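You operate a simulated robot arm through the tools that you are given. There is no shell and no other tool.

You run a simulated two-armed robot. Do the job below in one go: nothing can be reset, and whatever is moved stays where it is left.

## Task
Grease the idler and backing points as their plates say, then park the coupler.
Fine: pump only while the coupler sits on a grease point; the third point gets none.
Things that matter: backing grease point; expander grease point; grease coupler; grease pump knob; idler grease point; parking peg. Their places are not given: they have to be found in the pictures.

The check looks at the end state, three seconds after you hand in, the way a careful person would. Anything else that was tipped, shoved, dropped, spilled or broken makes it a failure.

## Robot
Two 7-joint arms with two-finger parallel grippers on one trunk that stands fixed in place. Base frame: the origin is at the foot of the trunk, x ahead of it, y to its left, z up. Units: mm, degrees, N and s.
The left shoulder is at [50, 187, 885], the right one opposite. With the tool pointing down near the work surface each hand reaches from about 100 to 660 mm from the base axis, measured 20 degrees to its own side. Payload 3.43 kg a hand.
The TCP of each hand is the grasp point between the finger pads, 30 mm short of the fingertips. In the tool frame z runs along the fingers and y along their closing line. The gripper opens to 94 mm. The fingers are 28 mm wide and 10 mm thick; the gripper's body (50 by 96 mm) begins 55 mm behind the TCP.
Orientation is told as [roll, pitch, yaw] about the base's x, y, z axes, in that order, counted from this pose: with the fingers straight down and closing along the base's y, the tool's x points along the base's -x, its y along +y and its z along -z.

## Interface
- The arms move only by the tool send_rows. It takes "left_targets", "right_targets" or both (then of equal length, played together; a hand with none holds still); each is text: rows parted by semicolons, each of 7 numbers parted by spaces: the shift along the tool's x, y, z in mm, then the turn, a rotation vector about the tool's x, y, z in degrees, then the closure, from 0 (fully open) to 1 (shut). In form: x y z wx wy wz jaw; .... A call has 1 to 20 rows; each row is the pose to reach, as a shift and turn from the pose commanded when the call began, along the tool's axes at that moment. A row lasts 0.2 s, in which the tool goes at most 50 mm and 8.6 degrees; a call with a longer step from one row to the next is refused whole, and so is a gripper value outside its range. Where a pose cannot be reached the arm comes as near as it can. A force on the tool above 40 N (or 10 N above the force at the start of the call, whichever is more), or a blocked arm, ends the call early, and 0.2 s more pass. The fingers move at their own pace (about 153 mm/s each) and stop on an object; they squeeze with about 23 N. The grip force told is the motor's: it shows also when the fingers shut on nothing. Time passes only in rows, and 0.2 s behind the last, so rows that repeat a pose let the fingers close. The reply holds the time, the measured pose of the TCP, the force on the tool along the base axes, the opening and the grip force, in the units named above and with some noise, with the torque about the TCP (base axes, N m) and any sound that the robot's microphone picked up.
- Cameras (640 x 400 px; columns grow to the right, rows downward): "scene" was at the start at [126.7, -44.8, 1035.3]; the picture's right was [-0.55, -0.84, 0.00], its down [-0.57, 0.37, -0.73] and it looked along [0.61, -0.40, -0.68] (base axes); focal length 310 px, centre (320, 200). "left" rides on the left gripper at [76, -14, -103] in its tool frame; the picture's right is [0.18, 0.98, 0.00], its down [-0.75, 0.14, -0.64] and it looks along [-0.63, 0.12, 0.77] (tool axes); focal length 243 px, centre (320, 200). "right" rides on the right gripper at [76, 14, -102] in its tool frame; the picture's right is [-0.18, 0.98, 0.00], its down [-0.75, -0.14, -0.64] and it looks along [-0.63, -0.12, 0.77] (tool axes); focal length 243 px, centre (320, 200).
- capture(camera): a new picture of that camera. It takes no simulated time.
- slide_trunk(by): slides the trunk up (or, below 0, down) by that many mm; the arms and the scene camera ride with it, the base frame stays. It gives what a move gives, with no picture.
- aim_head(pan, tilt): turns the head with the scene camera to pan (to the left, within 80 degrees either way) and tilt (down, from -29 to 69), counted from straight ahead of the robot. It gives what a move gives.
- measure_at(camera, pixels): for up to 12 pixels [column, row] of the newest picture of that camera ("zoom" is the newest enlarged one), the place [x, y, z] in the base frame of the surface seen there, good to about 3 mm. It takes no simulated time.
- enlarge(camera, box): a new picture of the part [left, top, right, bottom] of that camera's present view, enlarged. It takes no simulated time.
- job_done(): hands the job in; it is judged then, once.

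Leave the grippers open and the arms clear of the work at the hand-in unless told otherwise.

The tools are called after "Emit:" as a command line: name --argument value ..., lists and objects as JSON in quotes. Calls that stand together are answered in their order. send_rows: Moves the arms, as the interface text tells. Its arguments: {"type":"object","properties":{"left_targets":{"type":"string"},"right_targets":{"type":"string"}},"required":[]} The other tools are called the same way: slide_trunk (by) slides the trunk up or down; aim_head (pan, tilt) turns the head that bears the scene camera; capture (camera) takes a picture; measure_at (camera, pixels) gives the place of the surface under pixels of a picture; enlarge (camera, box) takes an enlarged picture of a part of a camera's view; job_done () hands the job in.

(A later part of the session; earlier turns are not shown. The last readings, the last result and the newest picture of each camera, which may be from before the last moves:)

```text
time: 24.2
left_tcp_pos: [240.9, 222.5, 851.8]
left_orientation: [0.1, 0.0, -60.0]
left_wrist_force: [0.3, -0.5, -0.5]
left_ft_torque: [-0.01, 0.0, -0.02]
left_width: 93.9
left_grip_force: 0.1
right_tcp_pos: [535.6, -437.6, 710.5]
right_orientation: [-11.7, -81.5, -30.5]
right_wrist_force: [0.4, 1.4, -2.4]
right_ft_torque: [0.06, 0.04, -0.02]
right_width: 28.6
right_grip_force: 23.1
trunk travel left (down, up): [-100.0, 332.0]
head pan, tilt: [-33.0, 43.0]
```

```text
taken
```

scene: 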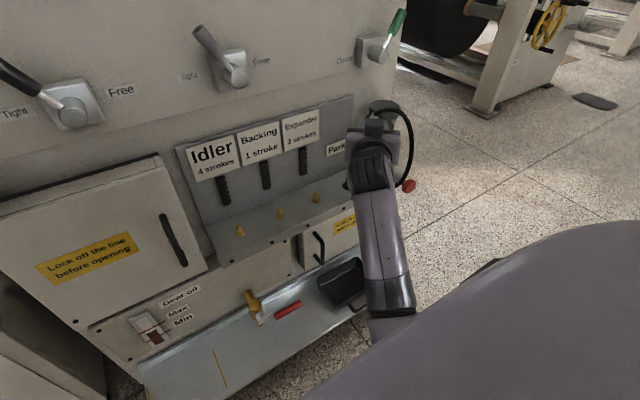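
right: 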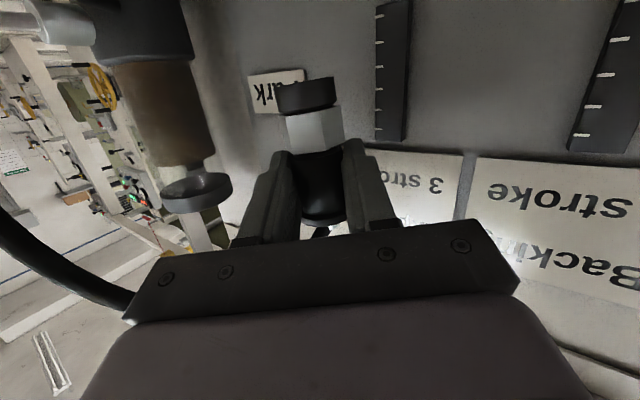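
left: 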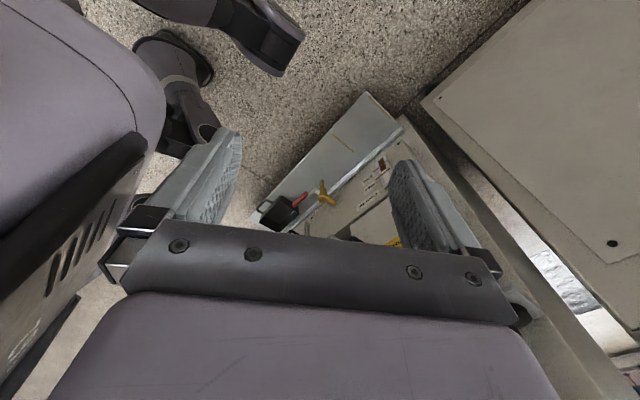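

It was blocked once more (ended at (535.6,-437.6,710.5)), so I measure the forearm and elbow points in this picture to understand the arm's shape.

Emit:
measure_at --camera "scene" --pixels '[[392, 295], [385, 260], [375, 210], [372, 170], [395, 320], [375, 325], [410, 310], [372, 335], [368, 150], [385, 118], [400, 130], [412, 150]]'

Emit:
capture --camera "left"

Emit:
capture --camera "right"

```text
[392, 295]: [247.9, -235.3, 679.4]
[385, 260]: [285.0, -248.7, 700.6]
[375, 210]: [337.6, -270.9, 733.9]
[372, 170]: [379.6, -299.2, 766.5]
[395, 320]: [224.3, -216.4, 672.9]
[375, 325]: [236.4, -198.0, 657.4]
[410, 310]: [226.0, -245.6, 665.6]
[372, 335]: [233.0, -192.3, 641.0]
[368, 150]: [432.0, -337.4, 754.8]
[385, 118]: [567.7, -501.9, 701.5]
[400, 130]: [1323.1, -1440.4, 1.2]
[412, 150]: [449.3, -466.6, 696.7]
```

```text
taken
```

left: 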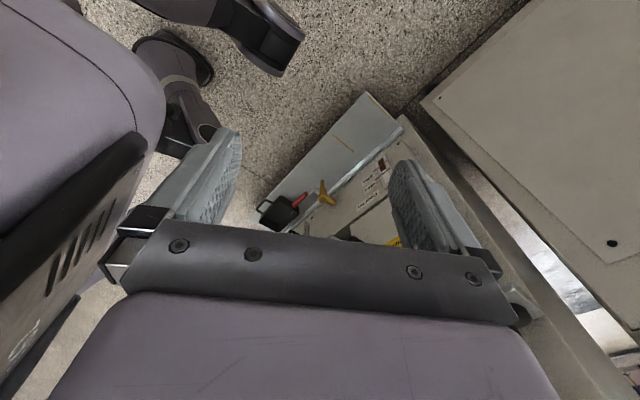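

```text
taken
```

right: 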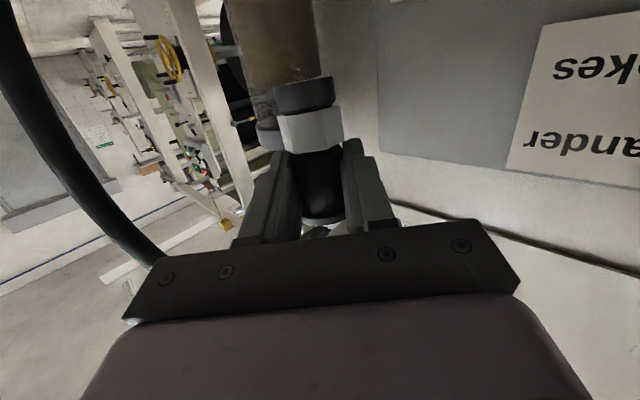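

The errors fit the upper arm being held off at the torso side: the elbow needs to go outward. I back the hand toward the robot to (470,-430,720) while turning to yaw 0, pitch -75, which puts the wrist to the right and should free the elbow.

Emit:
send_rows --right_targets "0 -6 -12 0 0 0 1; 0 -13 -24 -6.9 1 -1.1 1; 0 -19 -34 -13.9 2 -2.3 1; 0 -26 -44 -20.8 2.9 -3.4 1; 0 -32 -54.4 -27.8 3.9 -4.6 1; -0.6 -38.7 -54.4 -34.7 4.9 -5.7 1; -0.6 -38.7 -54.4 -41.65 5.85 -6.88 1; -0.6 -38.7 -54.4 -41.65 5.85 -6.88 1; -0.6 -38.7 -54.4 -41.65 5.85 -6.88 1"

Emit:
capture --camera "scene"

```text
time: 26.2
left_tcp_pos: [241.1, 222.5, 851.5]
left_orientation: [0.0, 0.0, -60.0]
left_wrist_force: [0.1, -0.1, 0.8]
left_ft_torque: [0.0, -0.03, -0.02]
left_width: 93.9
left_grip_force: 0.1
right_tcp_pos: [470.7, -430.1, 716.9]
right_orientation: [1.1, -74.8, -0.7]
right_wrist_force: [-0.2, 0.5, -1.8]
right_ft_torque: [0.0, 0.05, 0.02]
right_width: 27.9
right_grip_force: 22.5
trunk travel left (down, up): [-100.0, 332.0]
head pan, tilt: [-33.0, 43.0]
```

```text
taken
```

scene: 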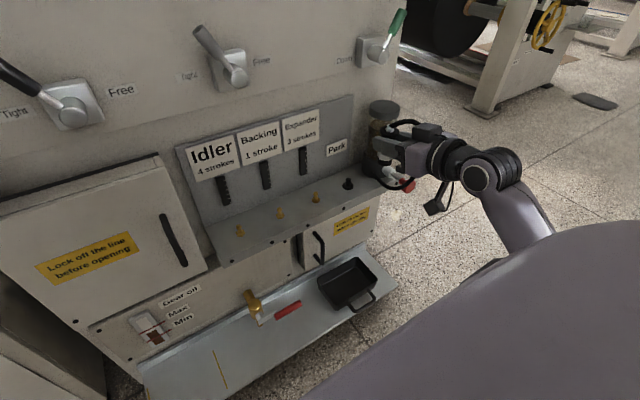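

The elbow has swung out and the pose is exact. The jaw width has crept from 30.4 to 27.9 mm, so I check how the coupler sits in the fingers.

Emit:
enlarge --camera "right" --box '[220, 50, 420, 250]'

Emit:
enlarge --camera "scene" --box '[340, 90, 480, 220]'

```text
2.00 times, centred on (320, 150) of right
```

zoom: 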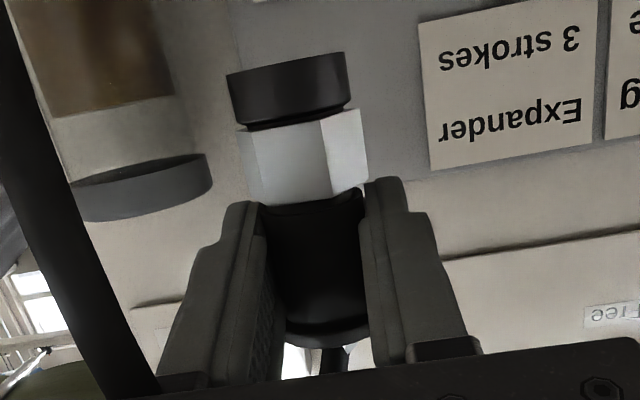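

```text
3.08 times, centred on (410, 155) of scene
```

zoom: 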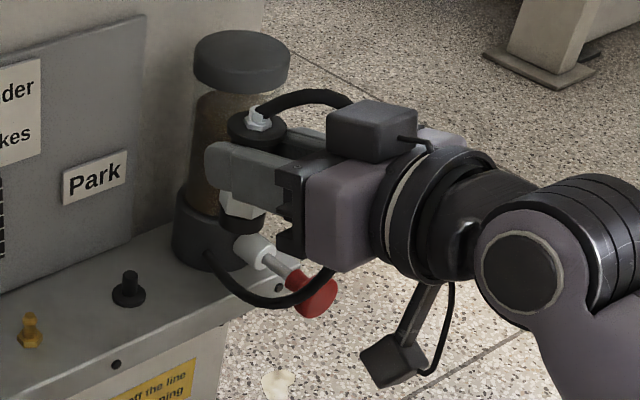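

The coupler is held squarely on its body between hex and flange. I now carry it left in front of the shelf, to (520,-300,680), turning to yaw +10 so the elbow stays out.

Emit:
send_rows --right_targets "3.8 21.7 9.5 -1.6 0 -0.4 1; 7.6 43.3 19 -3.2 0 -0.9 1; 11.4 65 28.6 -4.9 0 -1.3 1; 15.3 86.7 38.1 -6.5 0 -1.7 1; 19.1 108.3 47.7 -8.1 0 -2.2 1; 22.9 130 57.2 -9.7 0 -2.6 1; 22.9 130 57.2 -9.7 0 -2.6 1"

Emit:
capture --camera "scene"

```text
time: 27.8
left_tcp_pos: [242.6, 221.8, 851.8]
left_orientation: [-0.1, 0.0, -60.1]
left_wrist_force: [0.5, 0.0, -0.1]
left_ft_torque: [-0.01, -0.02, -0.03]
left_width: 93.8
left_grip_force: 0.0
right_tcp_pos: [517.2, -297.8, 680.6]
right_orientation: [1.1, -74.9, 9.2]
right_wrist_force: [-0.5, 0.0, -0.9]
right_ft_torque: [0.0, 0.01, 0.06]
right_width: 27.6
right_grip_force: 22.6
trunk travel left (down, up): [-100.0, 332.0]
head pan, tilt: [-33.0, 43.0]
```

```text
taken
```

scene: 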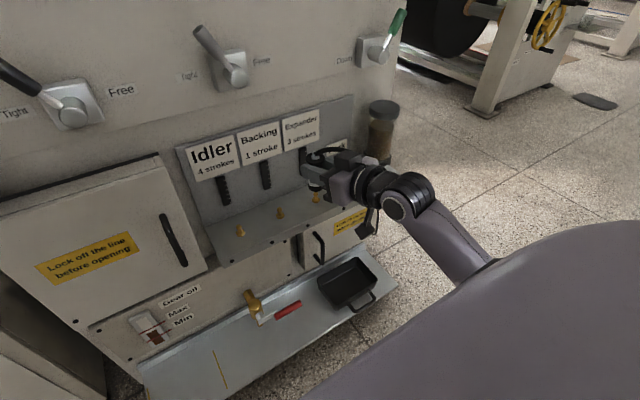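

Clean move. Next I carry on to above the idler nipple: TCP (575.8,-142.6,650), yaw +20.

Emit:
send_rows --right_targets "0.9 17.8 9 -1.17 0 -0.32 1; 1.8 35.6 20 -2.34 0 -0.63 1; 2.7 53.3 31 -3.5 0 -0.95 1; 3.7 71.1 42 -4.7 0 -1.27 1; 4.6 88.9 54 -5.86 0 -1.58 1; 5.5 106.7 66 -7.03 0 -1.9 1; 6.4 124.4 78 -8.2 0 -2.2 1; 7.3 142.2 90.5 -9.37 0 -2.53 1; 7.3 142.2 90.5 -9.37 0 -2.53 1"

Emit:
capture --camera "scene"

Emit:
capture --camera "right"

```text
time: 29.8
left_tcp_pos: [241.2, 222.5, 851.5]
left_orientation: [0.0, -0.1, -60.0]
left_wrist_force: [0.0, -0.5, -0.5]
left_ft_torque: [-0.02, -0.01, 0.01]
left_width: 93.9
left_grip_force: 0.1
right_tcp_pos: [576.0, -143.7, 652.7]
right_orientation: [1.1, -74.9, 18.9]
right_wrist_force: [-0.4, 0.6, -2.3]
right_ft_torque: [-0.03, 0.02, 0.03]
right_width: 28.0
right_grip_force: 22.7
trunk travel left (down, up): [-100.0, 332.0]
head pan, tilt: [-33.0, 43.0]
```

```text
taken
```

scene: 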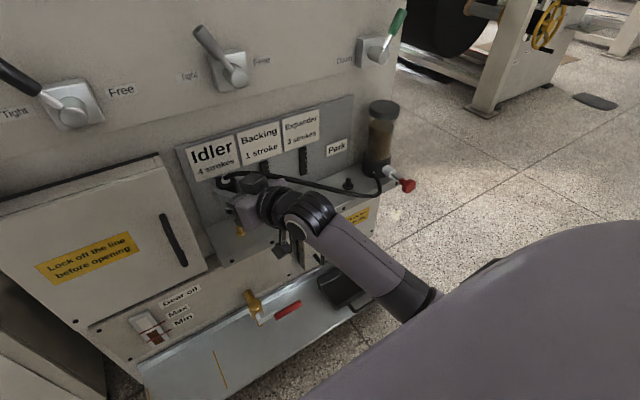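

```text
taken
```

right: 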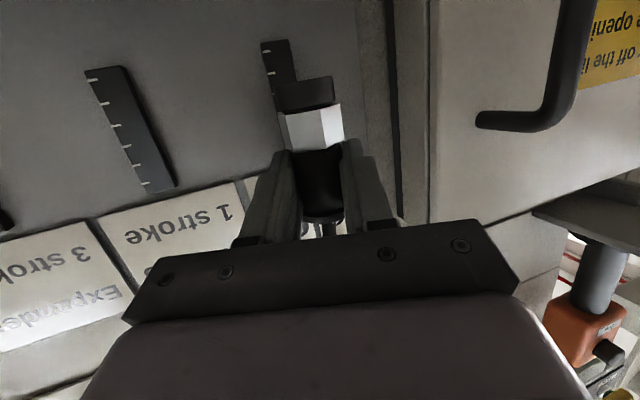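

I am above the idler. I zoom on the hand and nipple to check alignment before lowering.

Emit:
enlarge --camera "scene" --box '[200, 150, 300, 250]'

Emit:
enlarge --camera "right" --box '[220, 50, 420, 250]'

```text
4.00 times, centred on (250, 200) of scene
```

zoom: 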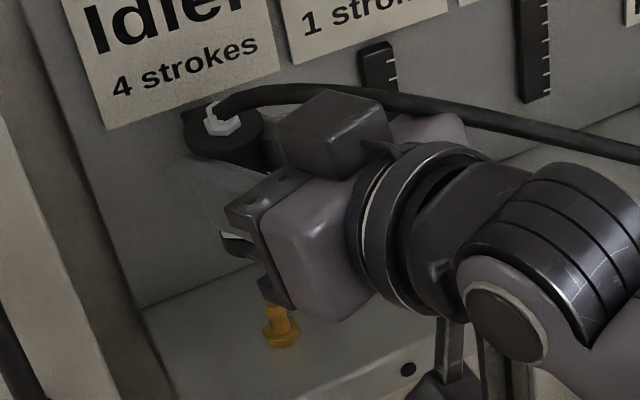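

```text
2.00 times, centred on (320, 150) of right
```

zoom: 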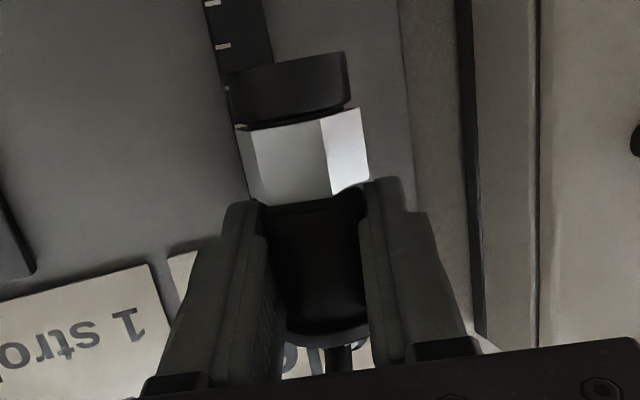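

I measure the coupler's top and hex in these zooms to get its axis.

Emit:
measure_at --camera "zoom" --pixels '[[245, 165], [285, 160], [325, 160], [355, 150], [290, 90], [340, 85], [255, 95], [320, 270], [290, 270], [300, 320]]'

Emit:
measure_at --camera "scene" --pixels '[[255, 181], [254, 178], [250, 183], [261, 187], [248, 180], [265, 192], [272, 233], [268, 230], [270, 236]]'

```text
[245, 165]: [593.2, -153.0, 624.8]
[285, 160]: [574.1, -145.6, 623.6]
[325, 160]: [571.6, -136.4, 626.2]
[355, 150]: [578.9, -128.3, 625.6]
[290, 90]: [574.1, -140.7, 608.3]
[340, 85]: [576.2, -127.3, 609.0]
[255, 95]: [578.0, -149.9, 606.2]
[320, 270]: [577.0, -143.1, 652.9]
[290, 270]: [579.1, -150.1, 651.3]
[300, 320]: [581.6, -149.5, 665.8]
```

```text
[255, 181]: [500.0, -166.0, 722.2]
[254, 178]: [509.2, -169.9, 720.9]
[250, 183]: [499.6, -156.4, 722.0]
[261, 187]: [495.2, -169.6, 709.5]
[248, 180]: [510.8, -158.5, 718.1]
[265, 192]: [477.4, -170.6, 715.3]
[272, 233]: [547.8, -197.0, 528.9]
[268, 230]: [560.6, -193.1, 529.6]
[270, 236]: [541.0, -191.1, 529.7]
```

The coupler hangs straight in the hand, with its axis at about (583,-141), about 1 mm from the idler. I lower 50 mm with a 1 mm sideways correction, watching the force.

Emit:
send_rows --right_targets "9.6 1.1 2.7 0 0 0 1; 19.3 1.1 5.3 0 0 0 1; 28.9 1.1 8 0 0 0 1; 38.6 1.1 10.6 0 0 0 1; 48.2 1.1 13.3 0 0 0 1; 48.2 1.1 13.3 0 0 0 1"

Emit:
enlarge --camera "scene" --box '[200, 160, 300, 260]'

Emit:
capture --camera "right"

```text
time: 31.2
left_tcp_pos: [240.6, 223.3, 853.0]
left_orientation: [0.1, -0.1, -60.0]
left_wrist_force: [0.5, 0.0, -0.8]
left_ft_torque: [0.0, 0.0, 0.02]
left_width: 94.0
left_grip_force: 0.1
right_tcp_pos: [578.5, -140.5, 609.4]
right_orientation: [0.7, -75.7, 19.3]
right_wrist_force: [-3.2, -1.4, 17.3]
right_ft_torque: [-0.16, 0.09, 0.03]
right_width: 27.6
right_grip_force: 22.9
trunk travel left (down, up): [-100.0, 332.0]
head pan, tilt: [-33.0, 43.0]
```

```text
4.00 times, centred on (250, 210) of scene
```

zoom: 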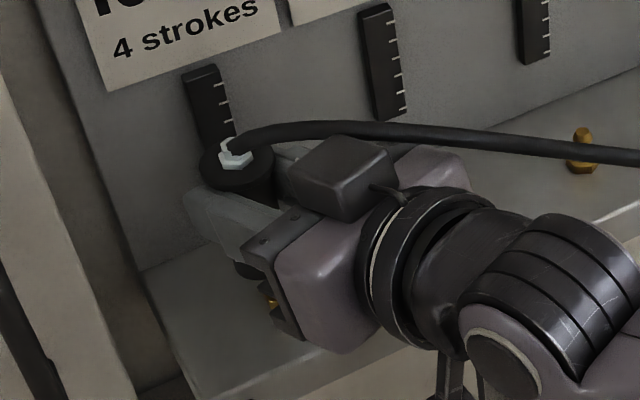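

```text
taken
```

right: 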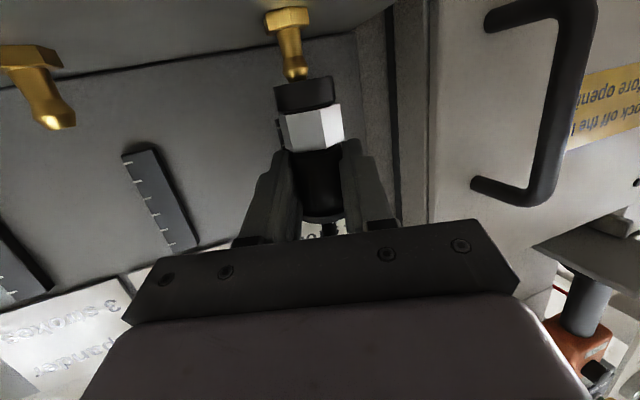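

There is contact at 17 N with the coupler bottom on the nipple tip (z 609), so they are slightly misaligned. In the wrist view the nipple at (296,72) looks a little left of the coupler axis (about 302). I zoom to quantify.

Emit:
enlarge --camera "right" --box '[250, 0, 350, 100]'

Emit:
measure_at --camera "zoom" --pixels '[[180, 100], [185, 150], [190, 200], [195, 250], [200, 290], [230, 370], [150, 60], [220, 60], [185, 40]]'

```text
4.00 times, centred on (300, 50) of right
```

zoom: 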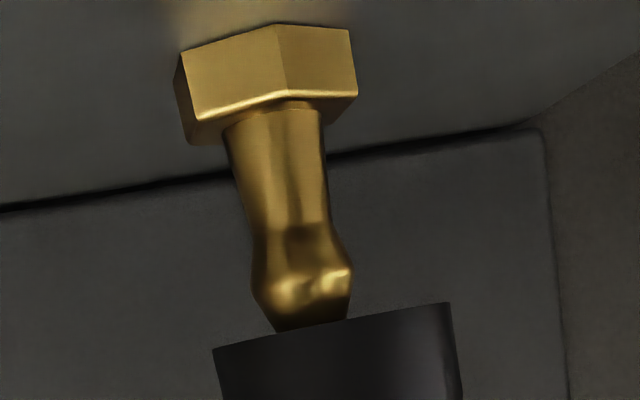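

```text
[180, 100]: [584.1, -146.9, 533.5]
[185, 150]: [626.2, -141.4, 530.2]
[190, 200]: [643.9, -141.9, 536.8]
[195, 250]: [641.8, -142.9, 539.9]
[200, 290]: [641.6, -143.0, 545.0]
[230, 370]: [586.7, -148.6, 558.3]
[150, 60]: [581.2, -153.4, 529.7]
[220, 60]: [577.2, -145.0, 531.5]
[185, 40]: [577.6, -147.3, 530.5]
```

The nipple tip (zoom (310,325)) sits about 5 px left of the coupler's centre (331), i.e. about 2.5 mm. I measure the nipple's own surface to settle the fore-aft offset as well.

Emit:
measure_at --camera "zoom" --pixels '[[230, 75], [280, 70], [320, 60], [275, 130], [280, 170], [285, 210], [295, 250], [310, 285], [240, 360], [330, 340], [430, 330], [331, 380]]'

```text
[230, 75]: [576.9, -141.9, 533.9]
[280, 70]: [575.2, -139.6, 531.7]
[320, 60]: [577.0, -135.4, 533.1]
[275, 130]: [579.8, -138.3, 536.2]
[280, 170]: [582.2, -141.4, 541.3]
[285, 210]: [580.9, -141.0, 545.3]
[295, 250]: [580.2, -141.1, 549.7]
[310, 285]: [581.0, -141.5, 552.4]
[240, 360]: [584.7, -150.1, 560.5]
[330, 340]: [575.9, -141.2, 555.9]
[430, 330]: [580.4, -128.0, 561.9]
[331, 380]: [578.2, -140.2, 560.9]
```

Relative to the nipple, the coupler is now about 4–5 mm too far forward and 2 mm too far left, partly from the contact push. I raise 18 mm clear of the tip, then correct.

Emit:
send_rows --right_targets "-9 -1.2 -4 0 0 0 1; -17.4 -2.2 -5.5 0 0 0 1; -17.4 -2.2 -5.5 0 0 0 1; -17.4 -2.2 -5.5 0 0 0 1"

Emit:
enlarge --camera "right" --box '[220, 0, 380, 100]'

Emit:
measure_at --camera "zoom" --pixels '[[320, 200]]'

```text
time: 32.2
left_tcp_pos: [241.7, 222.7, 851.7]
left_orientation: [-0.1, 0.0, -59.9]
left_wrist_force: [-0.1, 0.3, -0.7]
left_ft_torque: [-0.02, 0.0, -0.04]
left_width: 93.9
left_grip_force: 0.1
right_tcp_pos: [576.0, -143.3, 619.5]
right_orientation: [1.1, -74.7, 18.9]
right_wrist_force: [0.5, -0.6, -1.7]
right_ft_torque: [0.01, 0.05, -0.02]
right_width: 27.8
right_grip_force: 22.4
trunk travel left (down, up): [-100.0, 332.0]
head pan, tilt: [-33.0, 43.0]
```

```text
4.00 times, centred on (300, 50) of right
```

zoom: 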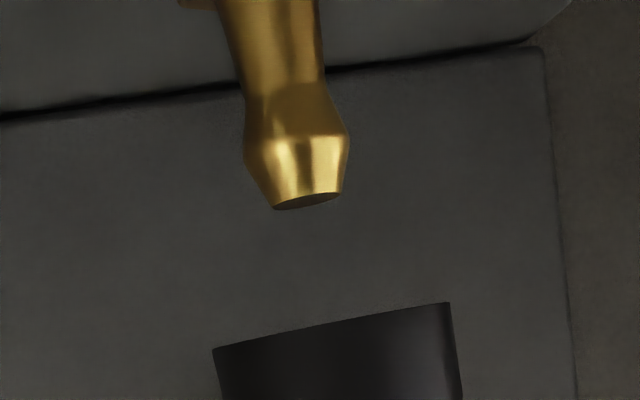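

```text
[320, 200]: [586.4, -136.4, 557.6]
```

The coupler has not slipped in the hand; the nipple tip at zoom (307,198) is laterally within 0.5 mm now. I measure nipple and coupler rim surfaces again here for the fore-aft offset.

Emit:
measure_at --camera "zoom" --pixels '[[307, 190], [297, 150], [290, 120], [280, 60], [300, 170], [285, 90], [332, 345], [332, 360], [332, 380], [340, 390], [325, 350], [300, 199]]'

Emit:
enlarge --camera "scene" --box '[210, 170, 290, 250]'

```text
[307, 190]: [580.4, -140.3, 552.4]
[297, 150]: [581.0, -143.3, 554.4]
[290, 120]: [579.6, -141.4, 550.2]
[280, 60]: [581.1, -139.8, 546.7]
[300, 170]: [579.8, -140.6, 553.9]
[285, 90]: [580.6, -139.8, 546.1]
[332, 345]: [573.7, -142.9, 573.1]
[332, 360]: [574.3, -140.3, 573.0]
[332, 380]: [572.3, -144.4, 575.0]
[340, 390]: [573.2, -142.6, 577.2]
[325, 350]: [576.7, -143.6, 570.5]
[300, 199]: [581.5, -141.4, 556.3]
```

```text
5.00 times, centred on (250, 210) of scene
```

zoom: 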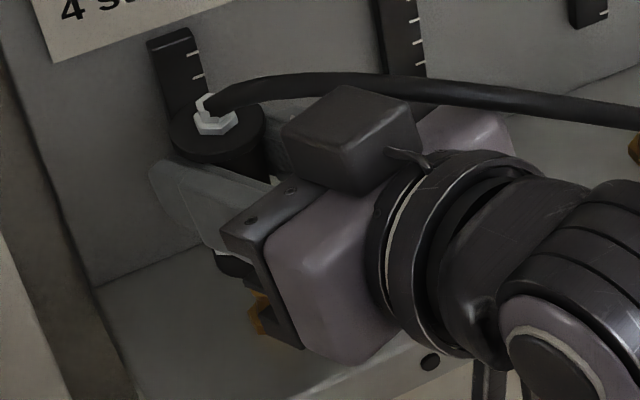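

Now the coupler axis is only about 1.2 mm forward of the nipple axis. I shift back 1 mm and lower 16 mm slowly.

Emit:
send_rows --right_targets "4.2 -0.1 0 0 0 0 1; 8.1 -0.1 1 0 0 0 1; 12 -0.1 2.1 0 0 0 1; 15.8 -0.1 3.1 0 0 0 1; 15.8 -0.1 3.1 0 0 0 1"

Emit:
enlarge --camera "right" --box '[220, 0, 380, 100]'

```text
time: 33.4
left_tcp_pos: [241.4, 222.2, 852.7]
left_orientation: [0.0, 0.0, -60.0]
left_wrist_force: [0.4, -0.9, -0.3]
left_ft_torque: [0.02, -0.03, 0.01]
left_width: 94.1
left_grip_force: 0.0
right_tcp_pos: [576.4, -144.7, 605.7]
right_orientation: [1.3, -75.0, 18.8]
right_wrist_force: [-8.0, 1.5, 5.3]
right_ft_torque: [0.07, 0.42, 0.06]
right_width: 27.9
right_grip_force: 22.3
trunk travel left (down, up): [-100.0, 332.0]
head pan, tilt: [-33.0, 43.0]
```

```text
4.00 times, centred on (300, 50) of right
```

zoom: 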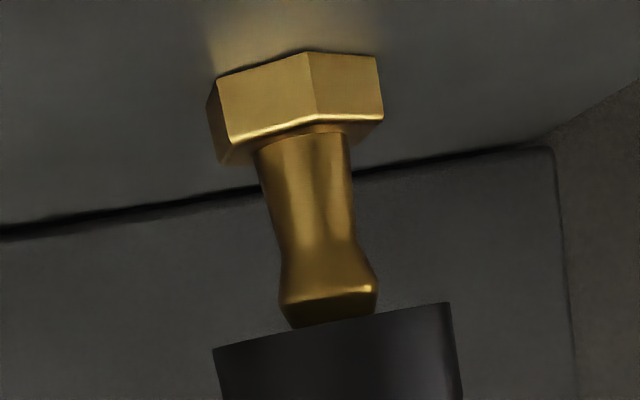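

A sideways push of -8 N in x shows the coupler is still slightly forward, while laterally it's centred. I ease back 2.5 mm and see the force.

Emit:
send_rows --right_targets "0.3 0 -1.2 0 0 0 1; 0.65 0 -2.4 0 0 0 1; 0.65 0 -2.4 0 0 0 1"

```text
time: 34.2
left_tcp_pos: [240.5, 222.4, 853.0]
left_orientation: [0.0, 0.1, -60.0]
left_wrist_force: [0.2, -0.3, -0.2]
left_ft_torque: [0.01, -0.01, -0.01]
left_width: 94.2
left_grip_force: 0.1
right_tcp_pos: [573.6, -145.5, 603.8]
right_orientation: [1.2, -74.9, 18.7]
right_wrist_force: [-1.2, 3.4, -0.4]
right_ft_torque: [0.16, 0.06, 0.03]
right_width: 27.9
right_grip_force: 23.2
trunk travel left (down, up): [-100.0, 332.0]
head pan, tilt: [-33.0, 43.0]
```

The push is nearly gone (now +3.4 N in y), so the tip has entered the bore. I nudge +0.8 mm in y and lower 6 mm.

Emit:
send_rows --right_targets "1.9 0.75 0.7 0 0 0 1; 3.8 0.75 1.3 0 0 0 1; 5.8 0.75 1.8 0 0 0 1; 5.8 0.75 1.8 0 0 0 1"

```text
time: 35.2
left_tcp_pos: [240.6, 222.3, 851.2]
left_orientation: [0.0, 0.1, -60.0]
left_wrist_force: [0.1, -0.1, 0.9]
left_ft_torque: [0.0, 0.03, -0.01]
left_width: 94.1
left_grip_force: 0.0
right_tcp_pos: [573.3, -146.1, 597.4]
right_orientation: [1.1, -74.8, 18.9]
right_wrist_force: [-0.9, 0.4, -0.7]
right_ft_torque: [0.0, 0.02, -0.01]
right_width: 27.8
right_grip_force: 23.1
trunk travel left (down, up): [-100.0, 332.0]
head pan, tilt: [-33.0, 43.0]
```

No side force now at z 597. I keep lowering in small steps, 9 mm more.

Emit:
send_rows --right_targets "2.9 0 0.8 0 0 0 1; 5.8 0 1.6 0 0 0 1; 8.7 0 2.3 0 0 0 1; 8.7 0 2.3 0 0 0 1"

Emit:
capture --camera "right"

```text
time: 36.2
left_tcp_pos: [241.6, 222.2, 852.6]
left_orientation: [0.0, 0.0, -59.9]
left_wrist_force: [-0.5, -0.6, 0.4]
left_ft_torque: [0.01, -0.02, -0.01]
left_width: 94.1
left_grip_force: 0.1
right_tcp_pos: [573.8, -144.4, 589.4]
right_orientation: [1.2, -74.8, 18.9]
right_wrist_force: [0.2, 0.6, -0.7]
right_ft_torque: [-0.01, 0.01, 0.0]
right_width: 27.6
right_grip_force: 22.7
trunk travel left (down, up): [-100.0, 332.0]
head pan, tilt: [-33.0, 43.0]
```

```text
taken
```

right: 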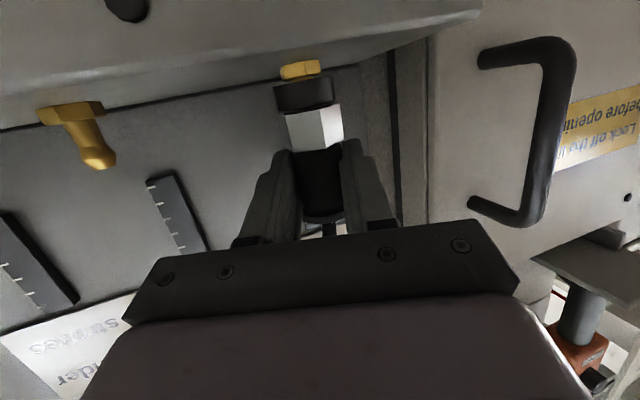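

Only the nipple's hex shows beneath the coupler now at (300,70). I lower another 4 mm gently to seat it.

Emit:
send_rows --right_targets "1.9 0 0.5 0 0 0 1; 3.9 0 1 0 0 0 1; 3.9 0 1 0 0 0 1"

```text
time: 37.0
left_tcp_pos: [241.5, 223.6, 852.5]
left_orientation: [0.0, -0.1, -60.0]
left_wrist_force: [0.7, 0.5, 0.3]
left_ft_torque: [-0.01, 0.0, 0.0]
left_width: 94.0
left_grip_force: 0.0
right_tcp_pos: [573.3, -147.0, 585.3]
right_orientation: [1.3, -74.9, 18.9]
right_wrist_force: [-0.2, -0.4, -1.5]
right_ft_torque: [0.0, 0.03, -0.01]
right_width: 27.4
right_grip_force: 23.0
trunk travel left (down, up): [-100.0, 332.0]
head pan, tilt: [-33.0, 43.0]
```

Still no resistance. Another 4 mm.

Emit:
send_rows --right_targets "1.9 0 0.5 0 0 0 1; 3.9 0 1 0 0 0 1; 3.9 0 1 0 0 0 1"

Emit:
enlarge --camera "right" --box '[220, 30, 380, 130]'

```text
time: 37.8
left_tcp_pos: [241.4, 223.5, 851.4]
left_orientation: [-0.1, 0.0, -60.0]
left_wrist_force: [0.8, 0.1, 1.7]
left_ft_torque: [0.0, -0.01, -0.01]
left_width: 93.7
left_grip_force: 0.1
right_tcp_pos: [572.9, -144.7, 582.6]
right_orientation: [1.2, -74.8, 18.9]
right_wrist_force: [-0.6, -0.6, -1.7]
right_ft_torque: [0.02, 0.02, -0.06]
right_width: 27.4
right_grip_force: 23.0
trunk travel left (down, up): [-100.0, 332.0]
head pan, tilt: [-33.0, 43.0]
```

```text
4.00 times, centred on (300, 80) of right
```

zoom: 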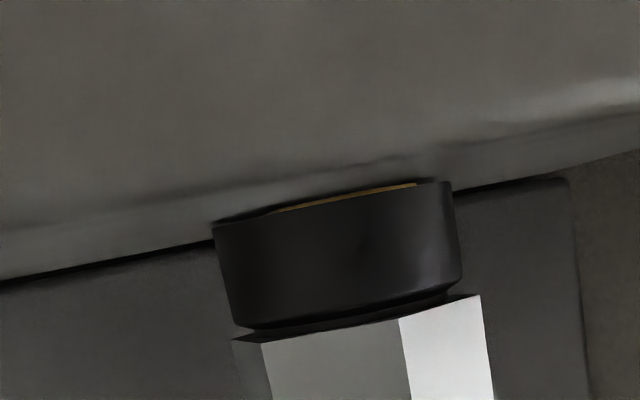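

The coupler almost covers the nipple's hex now. Two more mm to the seat, watching for contact.

Emit:
send_rows --right_targets "1 0 0.25 0 0 0 1; 1.9 0 0.5 0 0 0 1; 2.9 0 0.75 0 0 0 1; 2.9 0 0.75 0 0 0 1"

Emit:
enlarge --camera "right" --box '[220, 30, 380, 130]'

```text
time: 38.8
left_tcp_pos: [240.0, 221.6, 852.4]
left_orientation: [0.1, -0.1, -60.0]
left_wrist_force: [0.4, 0.0, 0.1]
left_ft_torque: [0.01, -0.02, 0.04]
left_width: 93.6
left_grip_force: 0.1
right_tcp_pos: [574.5, -145.4, 582.5]
right_orientation: [0.7, -75.3, 19.3]
right_wrist_force: [0.7, -3.4, 9.8]
right_ft_torque: [-0.17, -0.27, -0.1]
right_width: 27.6
right_grip_force: 22.5
trunk travel left (down, up): [-100.0, 332.0]
head pan, tilt: [-33.0, 43.0]
```

```text
4.00 times, centred on (300, 80) of right
```

zoom: 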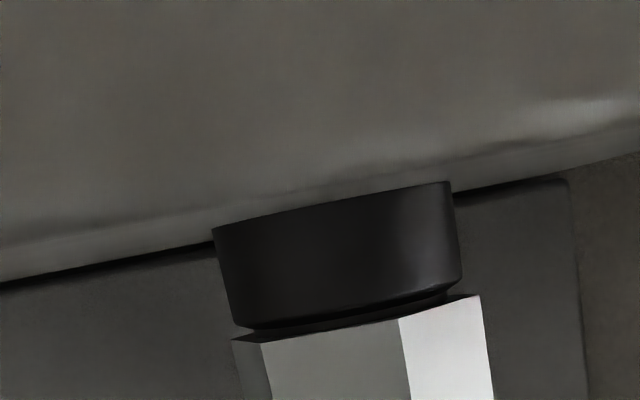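

Seated: 9.8 N upward at z 582.5, the hex is fully covered. I open the jaw to about 52 mm to let go of the coupler and watch whether it stays.

Emit:
send_rows --right_targets "0 0 0 0 0 0 0.6; 0 0 0 0 0 0 0.5; 0 0 0 0 0 0 0.45; 0 0 0 0 0 0 0.45; 0 0 0 0 0 0 0.45"

Emit:
capture --camera "right"

Emit:
enlarge --camera "scene" --box '[180, 120, 340, 260]'

```text
time: 40.0
left_tcp_pos: [239.9, 223.0, 852.2]
left_orientation: [-0.1, 0.0, -60.1]
left_wrist_force: [-0.3, -0.2, 0.4]
left_ft_torque: [0.0, 0.02, 0.03]
left_width: 94.1
left_grip_force: 0.1
right_tcp_pos: [573.3, -144.2, 578.6]
right_orientation: [1.1, -74.9, 18.9]
right_wrist_force: [0.7, -1.4, 0.4]
right_ft_torque: [0.04, -0.04, -0.01]
right_width: 51.6
right_grip_force: 0.1
trunk travel left (down, up): [-100.0, 332.0]
head pan, tilt: [-33.0, 43.0]
```

```text
taken
```

right: 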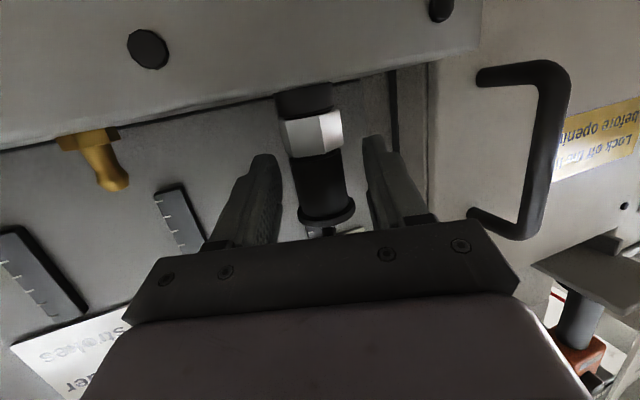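

```text
2.86 times, centred on (260, 190) of scene
```

zoom: 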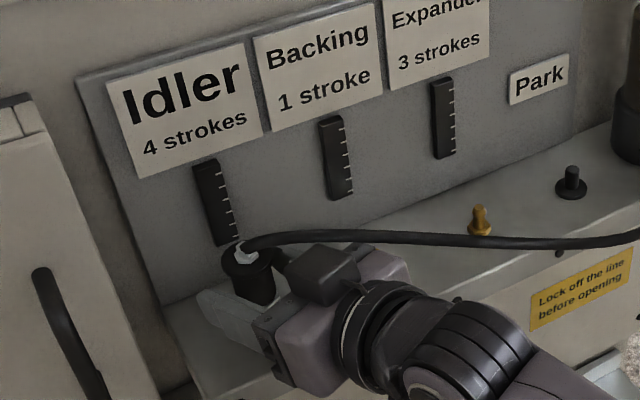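

The coupler stays upright on the idler. The hose crosses above the hand's top module; I measure hose and module heights before backing out.

Emit:
measure_at --camera "zoom" --pixels '[[262, 241], [290, 236], [330, 236], [380, 238], [450, 240], [540, 243], [620, 235], [320, 262], [300, 255], [380, 262], [340, 275], [250, 260]]'

```text
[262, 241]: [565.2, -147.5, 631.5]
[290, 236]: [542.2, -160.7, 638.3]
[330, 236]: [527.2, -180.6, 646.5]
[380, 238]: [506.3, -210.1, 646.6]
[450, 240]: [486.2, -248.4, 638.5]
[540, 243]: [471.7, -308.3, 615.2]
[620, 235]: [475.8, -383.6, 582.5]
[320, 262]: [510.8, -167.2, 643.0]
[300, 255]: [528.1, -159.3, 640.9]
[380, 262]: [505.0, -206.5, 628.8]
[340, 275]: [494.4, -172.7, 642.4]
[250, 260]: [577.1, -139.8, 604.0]
```

The hose lies at z 640–647 just over the hand module (top 643). I lower the open hand 12 mm first, then back straight out horizontally 120 mm beneath the hose.

Emit:
send_rows --right_targets "5.8 0 1.6 0 0 0 0.43; 11.6 0 3.1 0 0 0 0.43; 15.5 0 -11.4 0 0 0 0.43; 20.7 0 -30.7 0 0 0 0.43; 27.1 0 -54.8 0 0 0 0.43; 33.6 0 -79 0 0 0 0.43; 42.6 0 -112.9 0 0 0 0.43; 42.6 0 -112.9 0 0 0 0.43"

Emit:
capture --camera "scene"

Emit:
capture --camera "right"

```text
time: 41.8
left_tcp_pos: [241.3, 222.0, 850.9]
left_orientation: [0.1, 0.0, -59.9]
left_wrist_force: [-0.7, 0.1, 0.0]
left_ft_torque: [0.03, -0.01, 0.02]
left_width: 93.9
left_grip_force: 0.0
right_tcp_pos: [460.3, -185.8, 568.6]
right_orientation: [1.1, -75.1, 19.0]
right_wrist_force: [-0.2, -0.5, -0.2]
right_ft_torque: [0.0, 0.04, 0.01]
right_width: 53.7
right_grip_force: 0.0
trunk travel left (down, up): [-100.0, 332.0]
head pan, tilt: [-33.0, 43.0]
```

```text
taken
```

scene: 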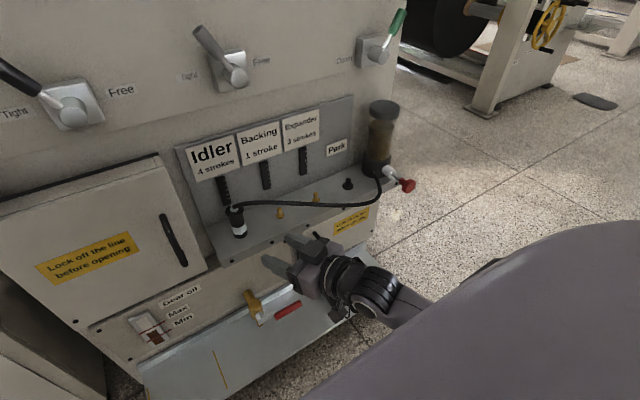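

```text
taken
```

right: 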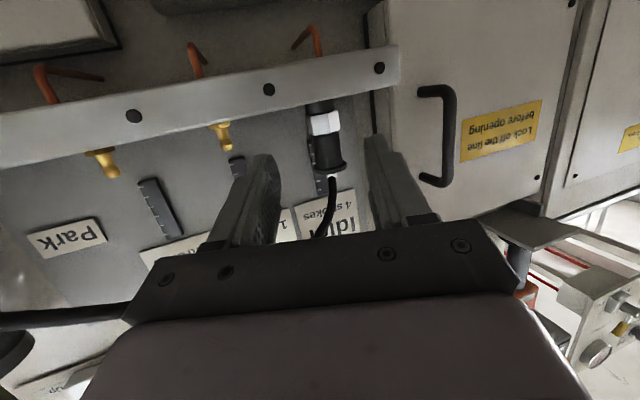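

The hand is out and the coupler stands on the idler. I zoom on it, the hose and the knob region.

Emit:
enlarge --camera "scene" --box '[190, 160, 310, 260]'

Emit:
enlarge --camera "scene" --box '[320, 120, 440, 220]'

Emit:
measure_at --camera "zoom" --pixels '[[465, 335], [470, 310], [450, 350], [430, 320], [400, 300], [375, 285], [310, 300], [325, 370], [250, 410], [300, 270], [180, 325], [490, 325]]'

```text
4.00 times, centred on (250, 210) of scene
```

zoom: 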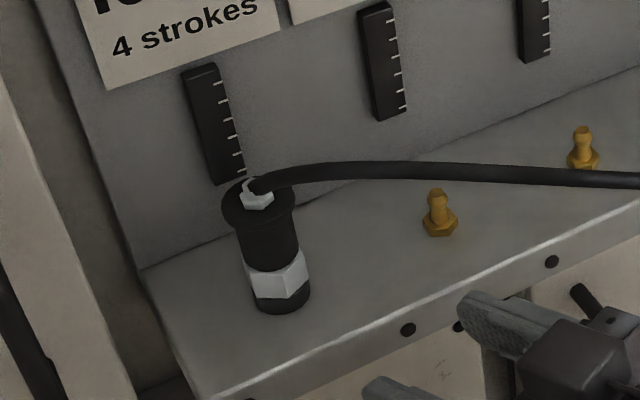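

```text
4.00 times, centred on (380, 170) of scene
```

zoom: 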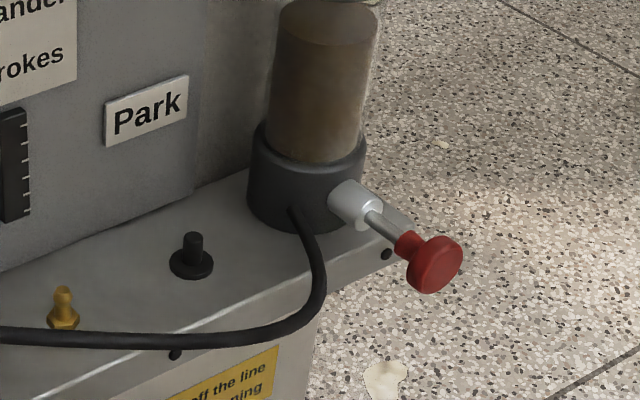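

```text
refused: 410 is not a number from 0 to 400
```

The coupler is properly seated. I now measure knob, shaft and hose in this last zoom.

Emit:
measure_at --camera "zoom" --pixels '[[438, 268], [445, 243], [425, 285], [455, 260], [420, 265], [408, 240], [380, 222], [350, 205], [318, 260], [310, 310], [250, 338], [295, 215]]'

```text
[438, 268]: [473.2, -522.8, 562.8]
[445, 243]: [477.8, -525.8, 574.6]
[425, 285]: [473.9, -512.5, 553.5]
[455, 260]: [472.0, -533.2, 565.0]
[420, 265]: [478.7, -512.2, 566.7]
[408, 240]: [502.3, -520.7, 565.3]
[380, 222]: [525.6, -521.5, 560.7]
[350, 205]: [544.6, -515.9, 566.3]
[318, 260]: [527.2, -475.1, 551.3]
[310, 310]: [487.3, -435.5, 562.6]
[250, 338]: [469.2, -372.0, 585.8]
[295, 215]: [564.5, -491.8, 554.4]
```

Knob: disc about 34 mm wide, face at x≈473, centre (474,-521,564), with about 30 mm of shaft behind it; the hose stays at x>465 and y>-480. I back the hand to x≈410 and travel right in front of the hose.

Emit:
send_rows --right_targets "0.6 8.6 -24 0 0 0 0.6; 1.2 17.2 -48.6 0 0 0 0.8; 3.3 -5 -56.4 2.1 0 0.6 1; 5.3 -27 -64.2 4.1 0 1.1 1; 7.4 -49 -71.9 6.2 0 1.7 1; 9.5 -71 -79.7 8.3 0 2.2 1; 11.6 -93 -87.5 10.4 0 2.8 1; 13.6 -115 -95.2 12.4 0 3.3 1; 15.7 -137.1 -103 14.5 0 3.9 1; 15.7 -137.1 -103 14.5 0 3.9 1"

Emit:
capture --camera "scene"

```text
time: 44.0
left_tcp_pos: [240.6, 222.0, 852.1]
left_orientation: [0.0, 0.0, -60.0]
left_wrist_force: [0.0, -0.5, 0.1]
left_ft_torque: [0.01, 0.02, 0.03]
left_width: 93.8
left_grip_force: 0.0
right_tcp_pos: [411.5, -352.3, 577.9]
right_orientation: [1.2, -74.9, 3.7]
right_wrist_force: [0.2, 0.1, 0.2]
right_ft_torque: [0.01, -0.02, -0.01]
right_width: 0.0
right_grip_force: 23.8
trunk travel left (down, up): [-100.0, 332.0]
head pan, tilt: [-33.0, 43.0]
```

```text
taken
```

scene: 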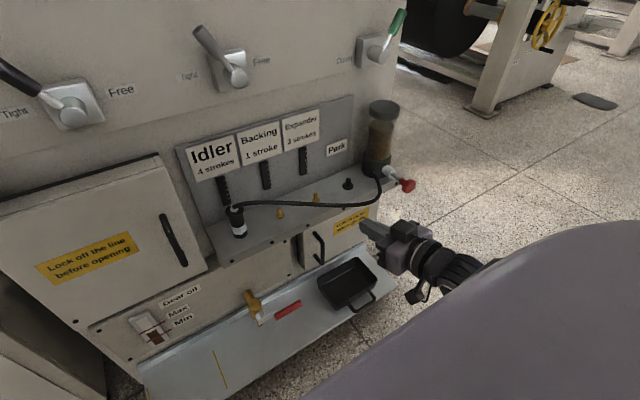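

Next, on to the front of the knob: TCP (415,-521,572), yaw 0, fingers shut, leaving about 29 mm to the knob face.

Emit:
send_rows --right_targets "1.1 -21 -1.1 0.6 0 0.16 1; 2.2 -42.1 -2.3 1.2 0 0.32 1; 3.2 -63.2 -3.4 1.8 0 0.48 1; 4.3 -84.2 -4.5 2.4 0 0.64 1; 5.4 -105.3 -5.6 3 0 0.8 1; 6.5 -126.3 -6.8 3.5 0 0.95 1; 7.5 -147.4 -7.9 4.1 0 1.1 1; 8.6 -168.4 -9 4.73 0 1.27 1; 8.6 -168.4 -9 4.73 0 1.27 1"

Emit:
capture --camera "scene"

Emit:
capture --camera "right"

```text
time: 46.0
left_tcp_pos: [240.3, 224.0, 852.3]
left_orientation: [0.0, -0.1, -60.0]
left_wrist_force: [0.1, -0.3, 0.4]
left_ft_torque: [0.02, 0.01, -0.02]
left_width: 94.2
left_grip_force: 0.1
right_tcp_pos: [414.5, -520.2, 572.1]
right_orientation: [1.0, -74.7, -1.0]
right_wrist_force: [0.2, 0.3, 0.8]
right_ft_torque: [-0.06, -0.01, 0.02]
right_width: 0.0
right_grip_force: 22.8
trunk travel left (down, up): [-100.0, 332.0]
head pan, tilt: [-33.0, 43.0]
```

```text
taken
```

scene: 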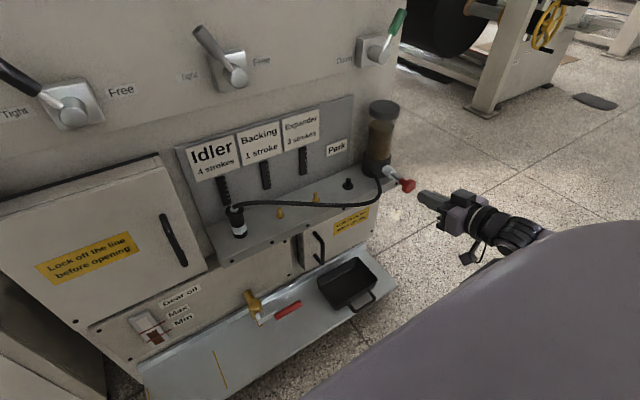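

```text
taken
```

right: 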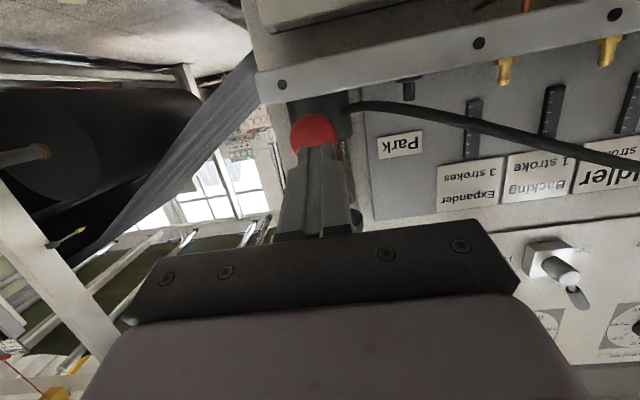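

The knob shows at (315,130), just beyond the closed fingertips. I zoom in to check the aim.

Emit:
enlarge --camera "right" --box '[240, 80, 400, 180]'

Emit:
measure_at --camera "zoom" --pixels '[[290, 170], [230, 200], [370, 180], [300, 210], [280, 145], [310, 280], [330, 280], [290, 190]]'

```text
4.00 times, centred on (320, 130) of right
```

zoom: 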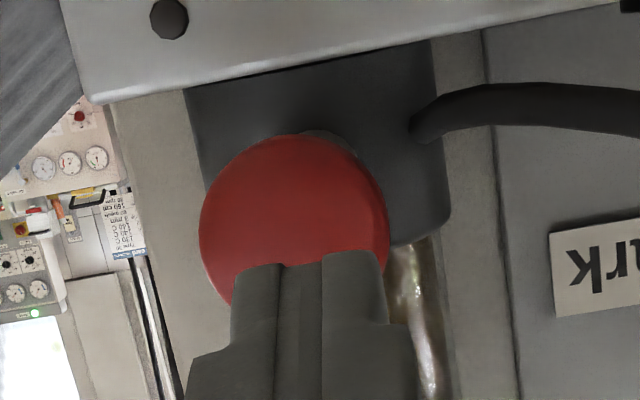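

```text
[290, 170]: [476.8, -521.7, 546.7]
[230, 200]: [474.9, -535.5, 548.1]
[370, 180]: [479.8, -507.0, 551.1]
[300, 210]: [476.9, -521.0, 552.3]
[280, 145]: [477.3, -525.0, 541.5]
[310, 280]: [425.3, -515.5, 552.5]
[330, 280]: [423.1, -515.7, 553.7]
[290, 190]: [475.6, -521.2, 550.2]
```

In the wrist view the knob's centre is about 5 mm right of the finger axis, so I shift 5 mm to -y and 2 mm down and advance 22 mm to just before touching.

Emit:
send_rows --right_targets "0 -5 0 0 0 0 1; -1.9 -5 10 0 0 0 1; -3.8 -5 21.8 0 0 0 1; -3.8 -5 21.8 0 0 0 1"

Emit:
enlarge --camera "scene" --box '[350, 140, 450, 220]'

Emit:
enlarge --camera "right" --box '[240, 80, 400, 180]'

```text
time: 47.0
left_tcp_pos: [240.8, 222.6, 852.2]
left_orientation: [0.0, -0.1, -59.9]
left_wrist_force: [-0.4, 0.8, 0.2]
left_ft_torque: [0.0, 0.01, 0.02]
left_width: 94.2
left_grip_force: 0.1
right_tcp_pos: [436.9, -523.7, 569.7]
right_orientation: [1.1, -74.8, -1.1]
right_wrist_force: [0.7, 0.6, -0.4]
right_ft_torque: [0.01, -0.01, -0.01]
right_width: 0.0
right_grip_force: 22.8
trunk travel left (down, up): [-100.0, 332.0]
head pan, tilt: [-33.0, 43.0]
```

```text
5.00 times, centred on (400, 180) of scene
```

zoom: 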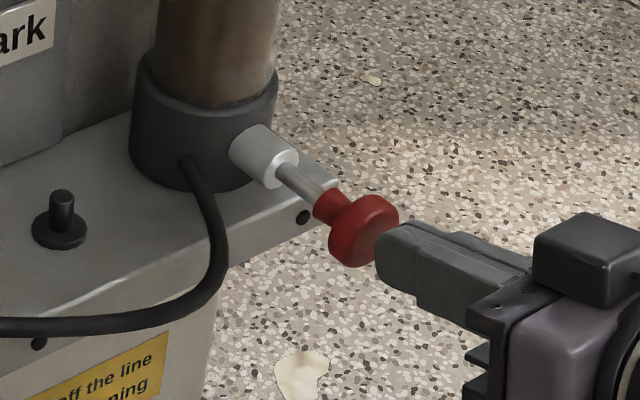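

```text
4.00 times, centred on (320, 130) of right
```

zoom: 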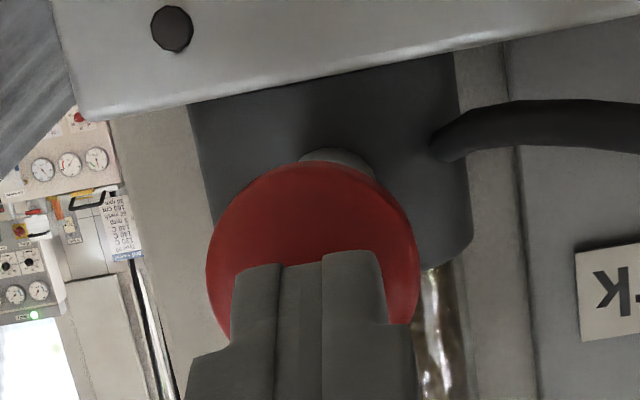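

Well aligned, the tip is just in front of the disc. I push 12 mm in +x and read the force.

Emit:
send_rows --right_targets "-1 0 3.9 0 0 0 1; -2.1 0 7.7 0 0 0 1; -3.1 0 11.6 0 0 0 1; -3.1 0 11.6 0 0 0 1"

Emit:
enlarge --camera "scene" --box '[350, 140, 450, 220]'

```text
time: 48.0
left_tcp_pos: [240.4, 222.9, 851.3]
left_orientation: [0.0, -0.1, -60.0]
left_wrist_force: [0.1, 0.4, -0.9]
left_ft_torque: [0.02, 0.02, 0.0]
left_width: 93.8
left_grip_force: 0.0
right_tcp_pos: [447.7, -523.7, 568.0]
right_orientation: [1.0, -74.7, -0.9]
right_wrist_force: [-3.5, -0.5, -1.4]
right_ft_torque: [-0.04, -0.02, 0.02]
right_width: 0.1
right_grip_force: 22.7
trunk travel left (down, up): [-100.0, 332.0]
head pan, tilt: [-33.0, 43.0]
```

```text
5.00 times, centred on (400, 180) of scene
```

zoom: 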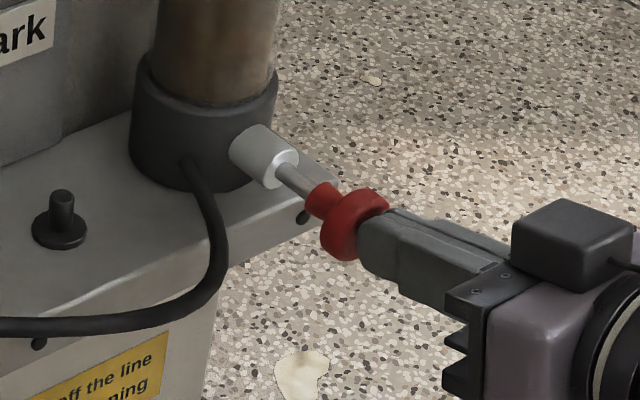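

The knob moves in with a light spring force (-3.5 N). I push on another 20 mm toward its stop.

Emit:
send_rows --right_targets "-1.3 0 4.8 0 0 0 1; -2.6 0 9.7 0 0 0 1; -3.9 0 14.5 0 0 0 1; -5.2 0 19.3 0 0 0 1; -5.2 0 19.3 0 0 0 1"

Emit:
enlarge --camera "scene" --box '[350, 140, 450, 220]'

Emit:
enlarge --camera "scene" --box '[180, 120, 340, 250]'

```text
time: 49.2
left_tcp_pos: [240.8, 222.5, 851.7]
left_orientation: [0.0, 0.0, -60.0]
left_wrist_force: [0.0, 0.5, -0.7]
left_ft_torque: [-0.03, 0.02, -0.02]
left_width: 93.7
left_grip_force: 0.0
right_tcp_pos: [467.6, -523.8, 568.4]
right_orientation: [1.1, -74.7, -1.0]
right_wrist_force: [-16.3, -1.0, 0.0]
right_ft_torque: [-0.06, -0.1, 0.01]
right_width: 0.0
right_grip_force: 22.9
trunk travel left (down, up): [-100.0, 332.0]
head pan, tilt: [-33.0, 43.0]
heard: click
```

```text
5.00 times, centred on (400, 180) of scene
```

zoom: 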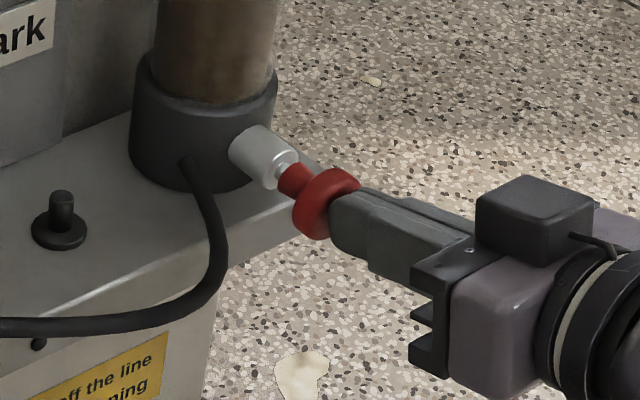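

```text
3.08 times, centred on (260, 185) of scene
```

zoom: 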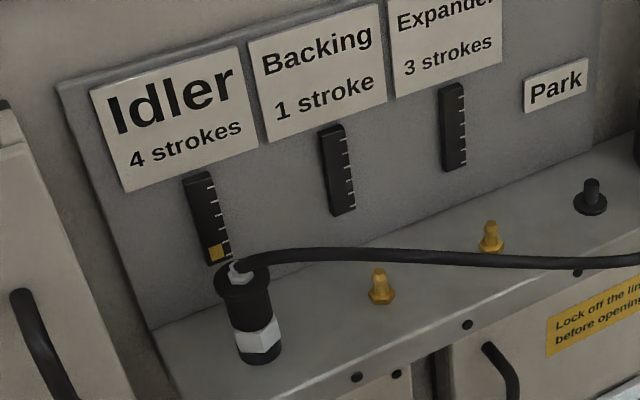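

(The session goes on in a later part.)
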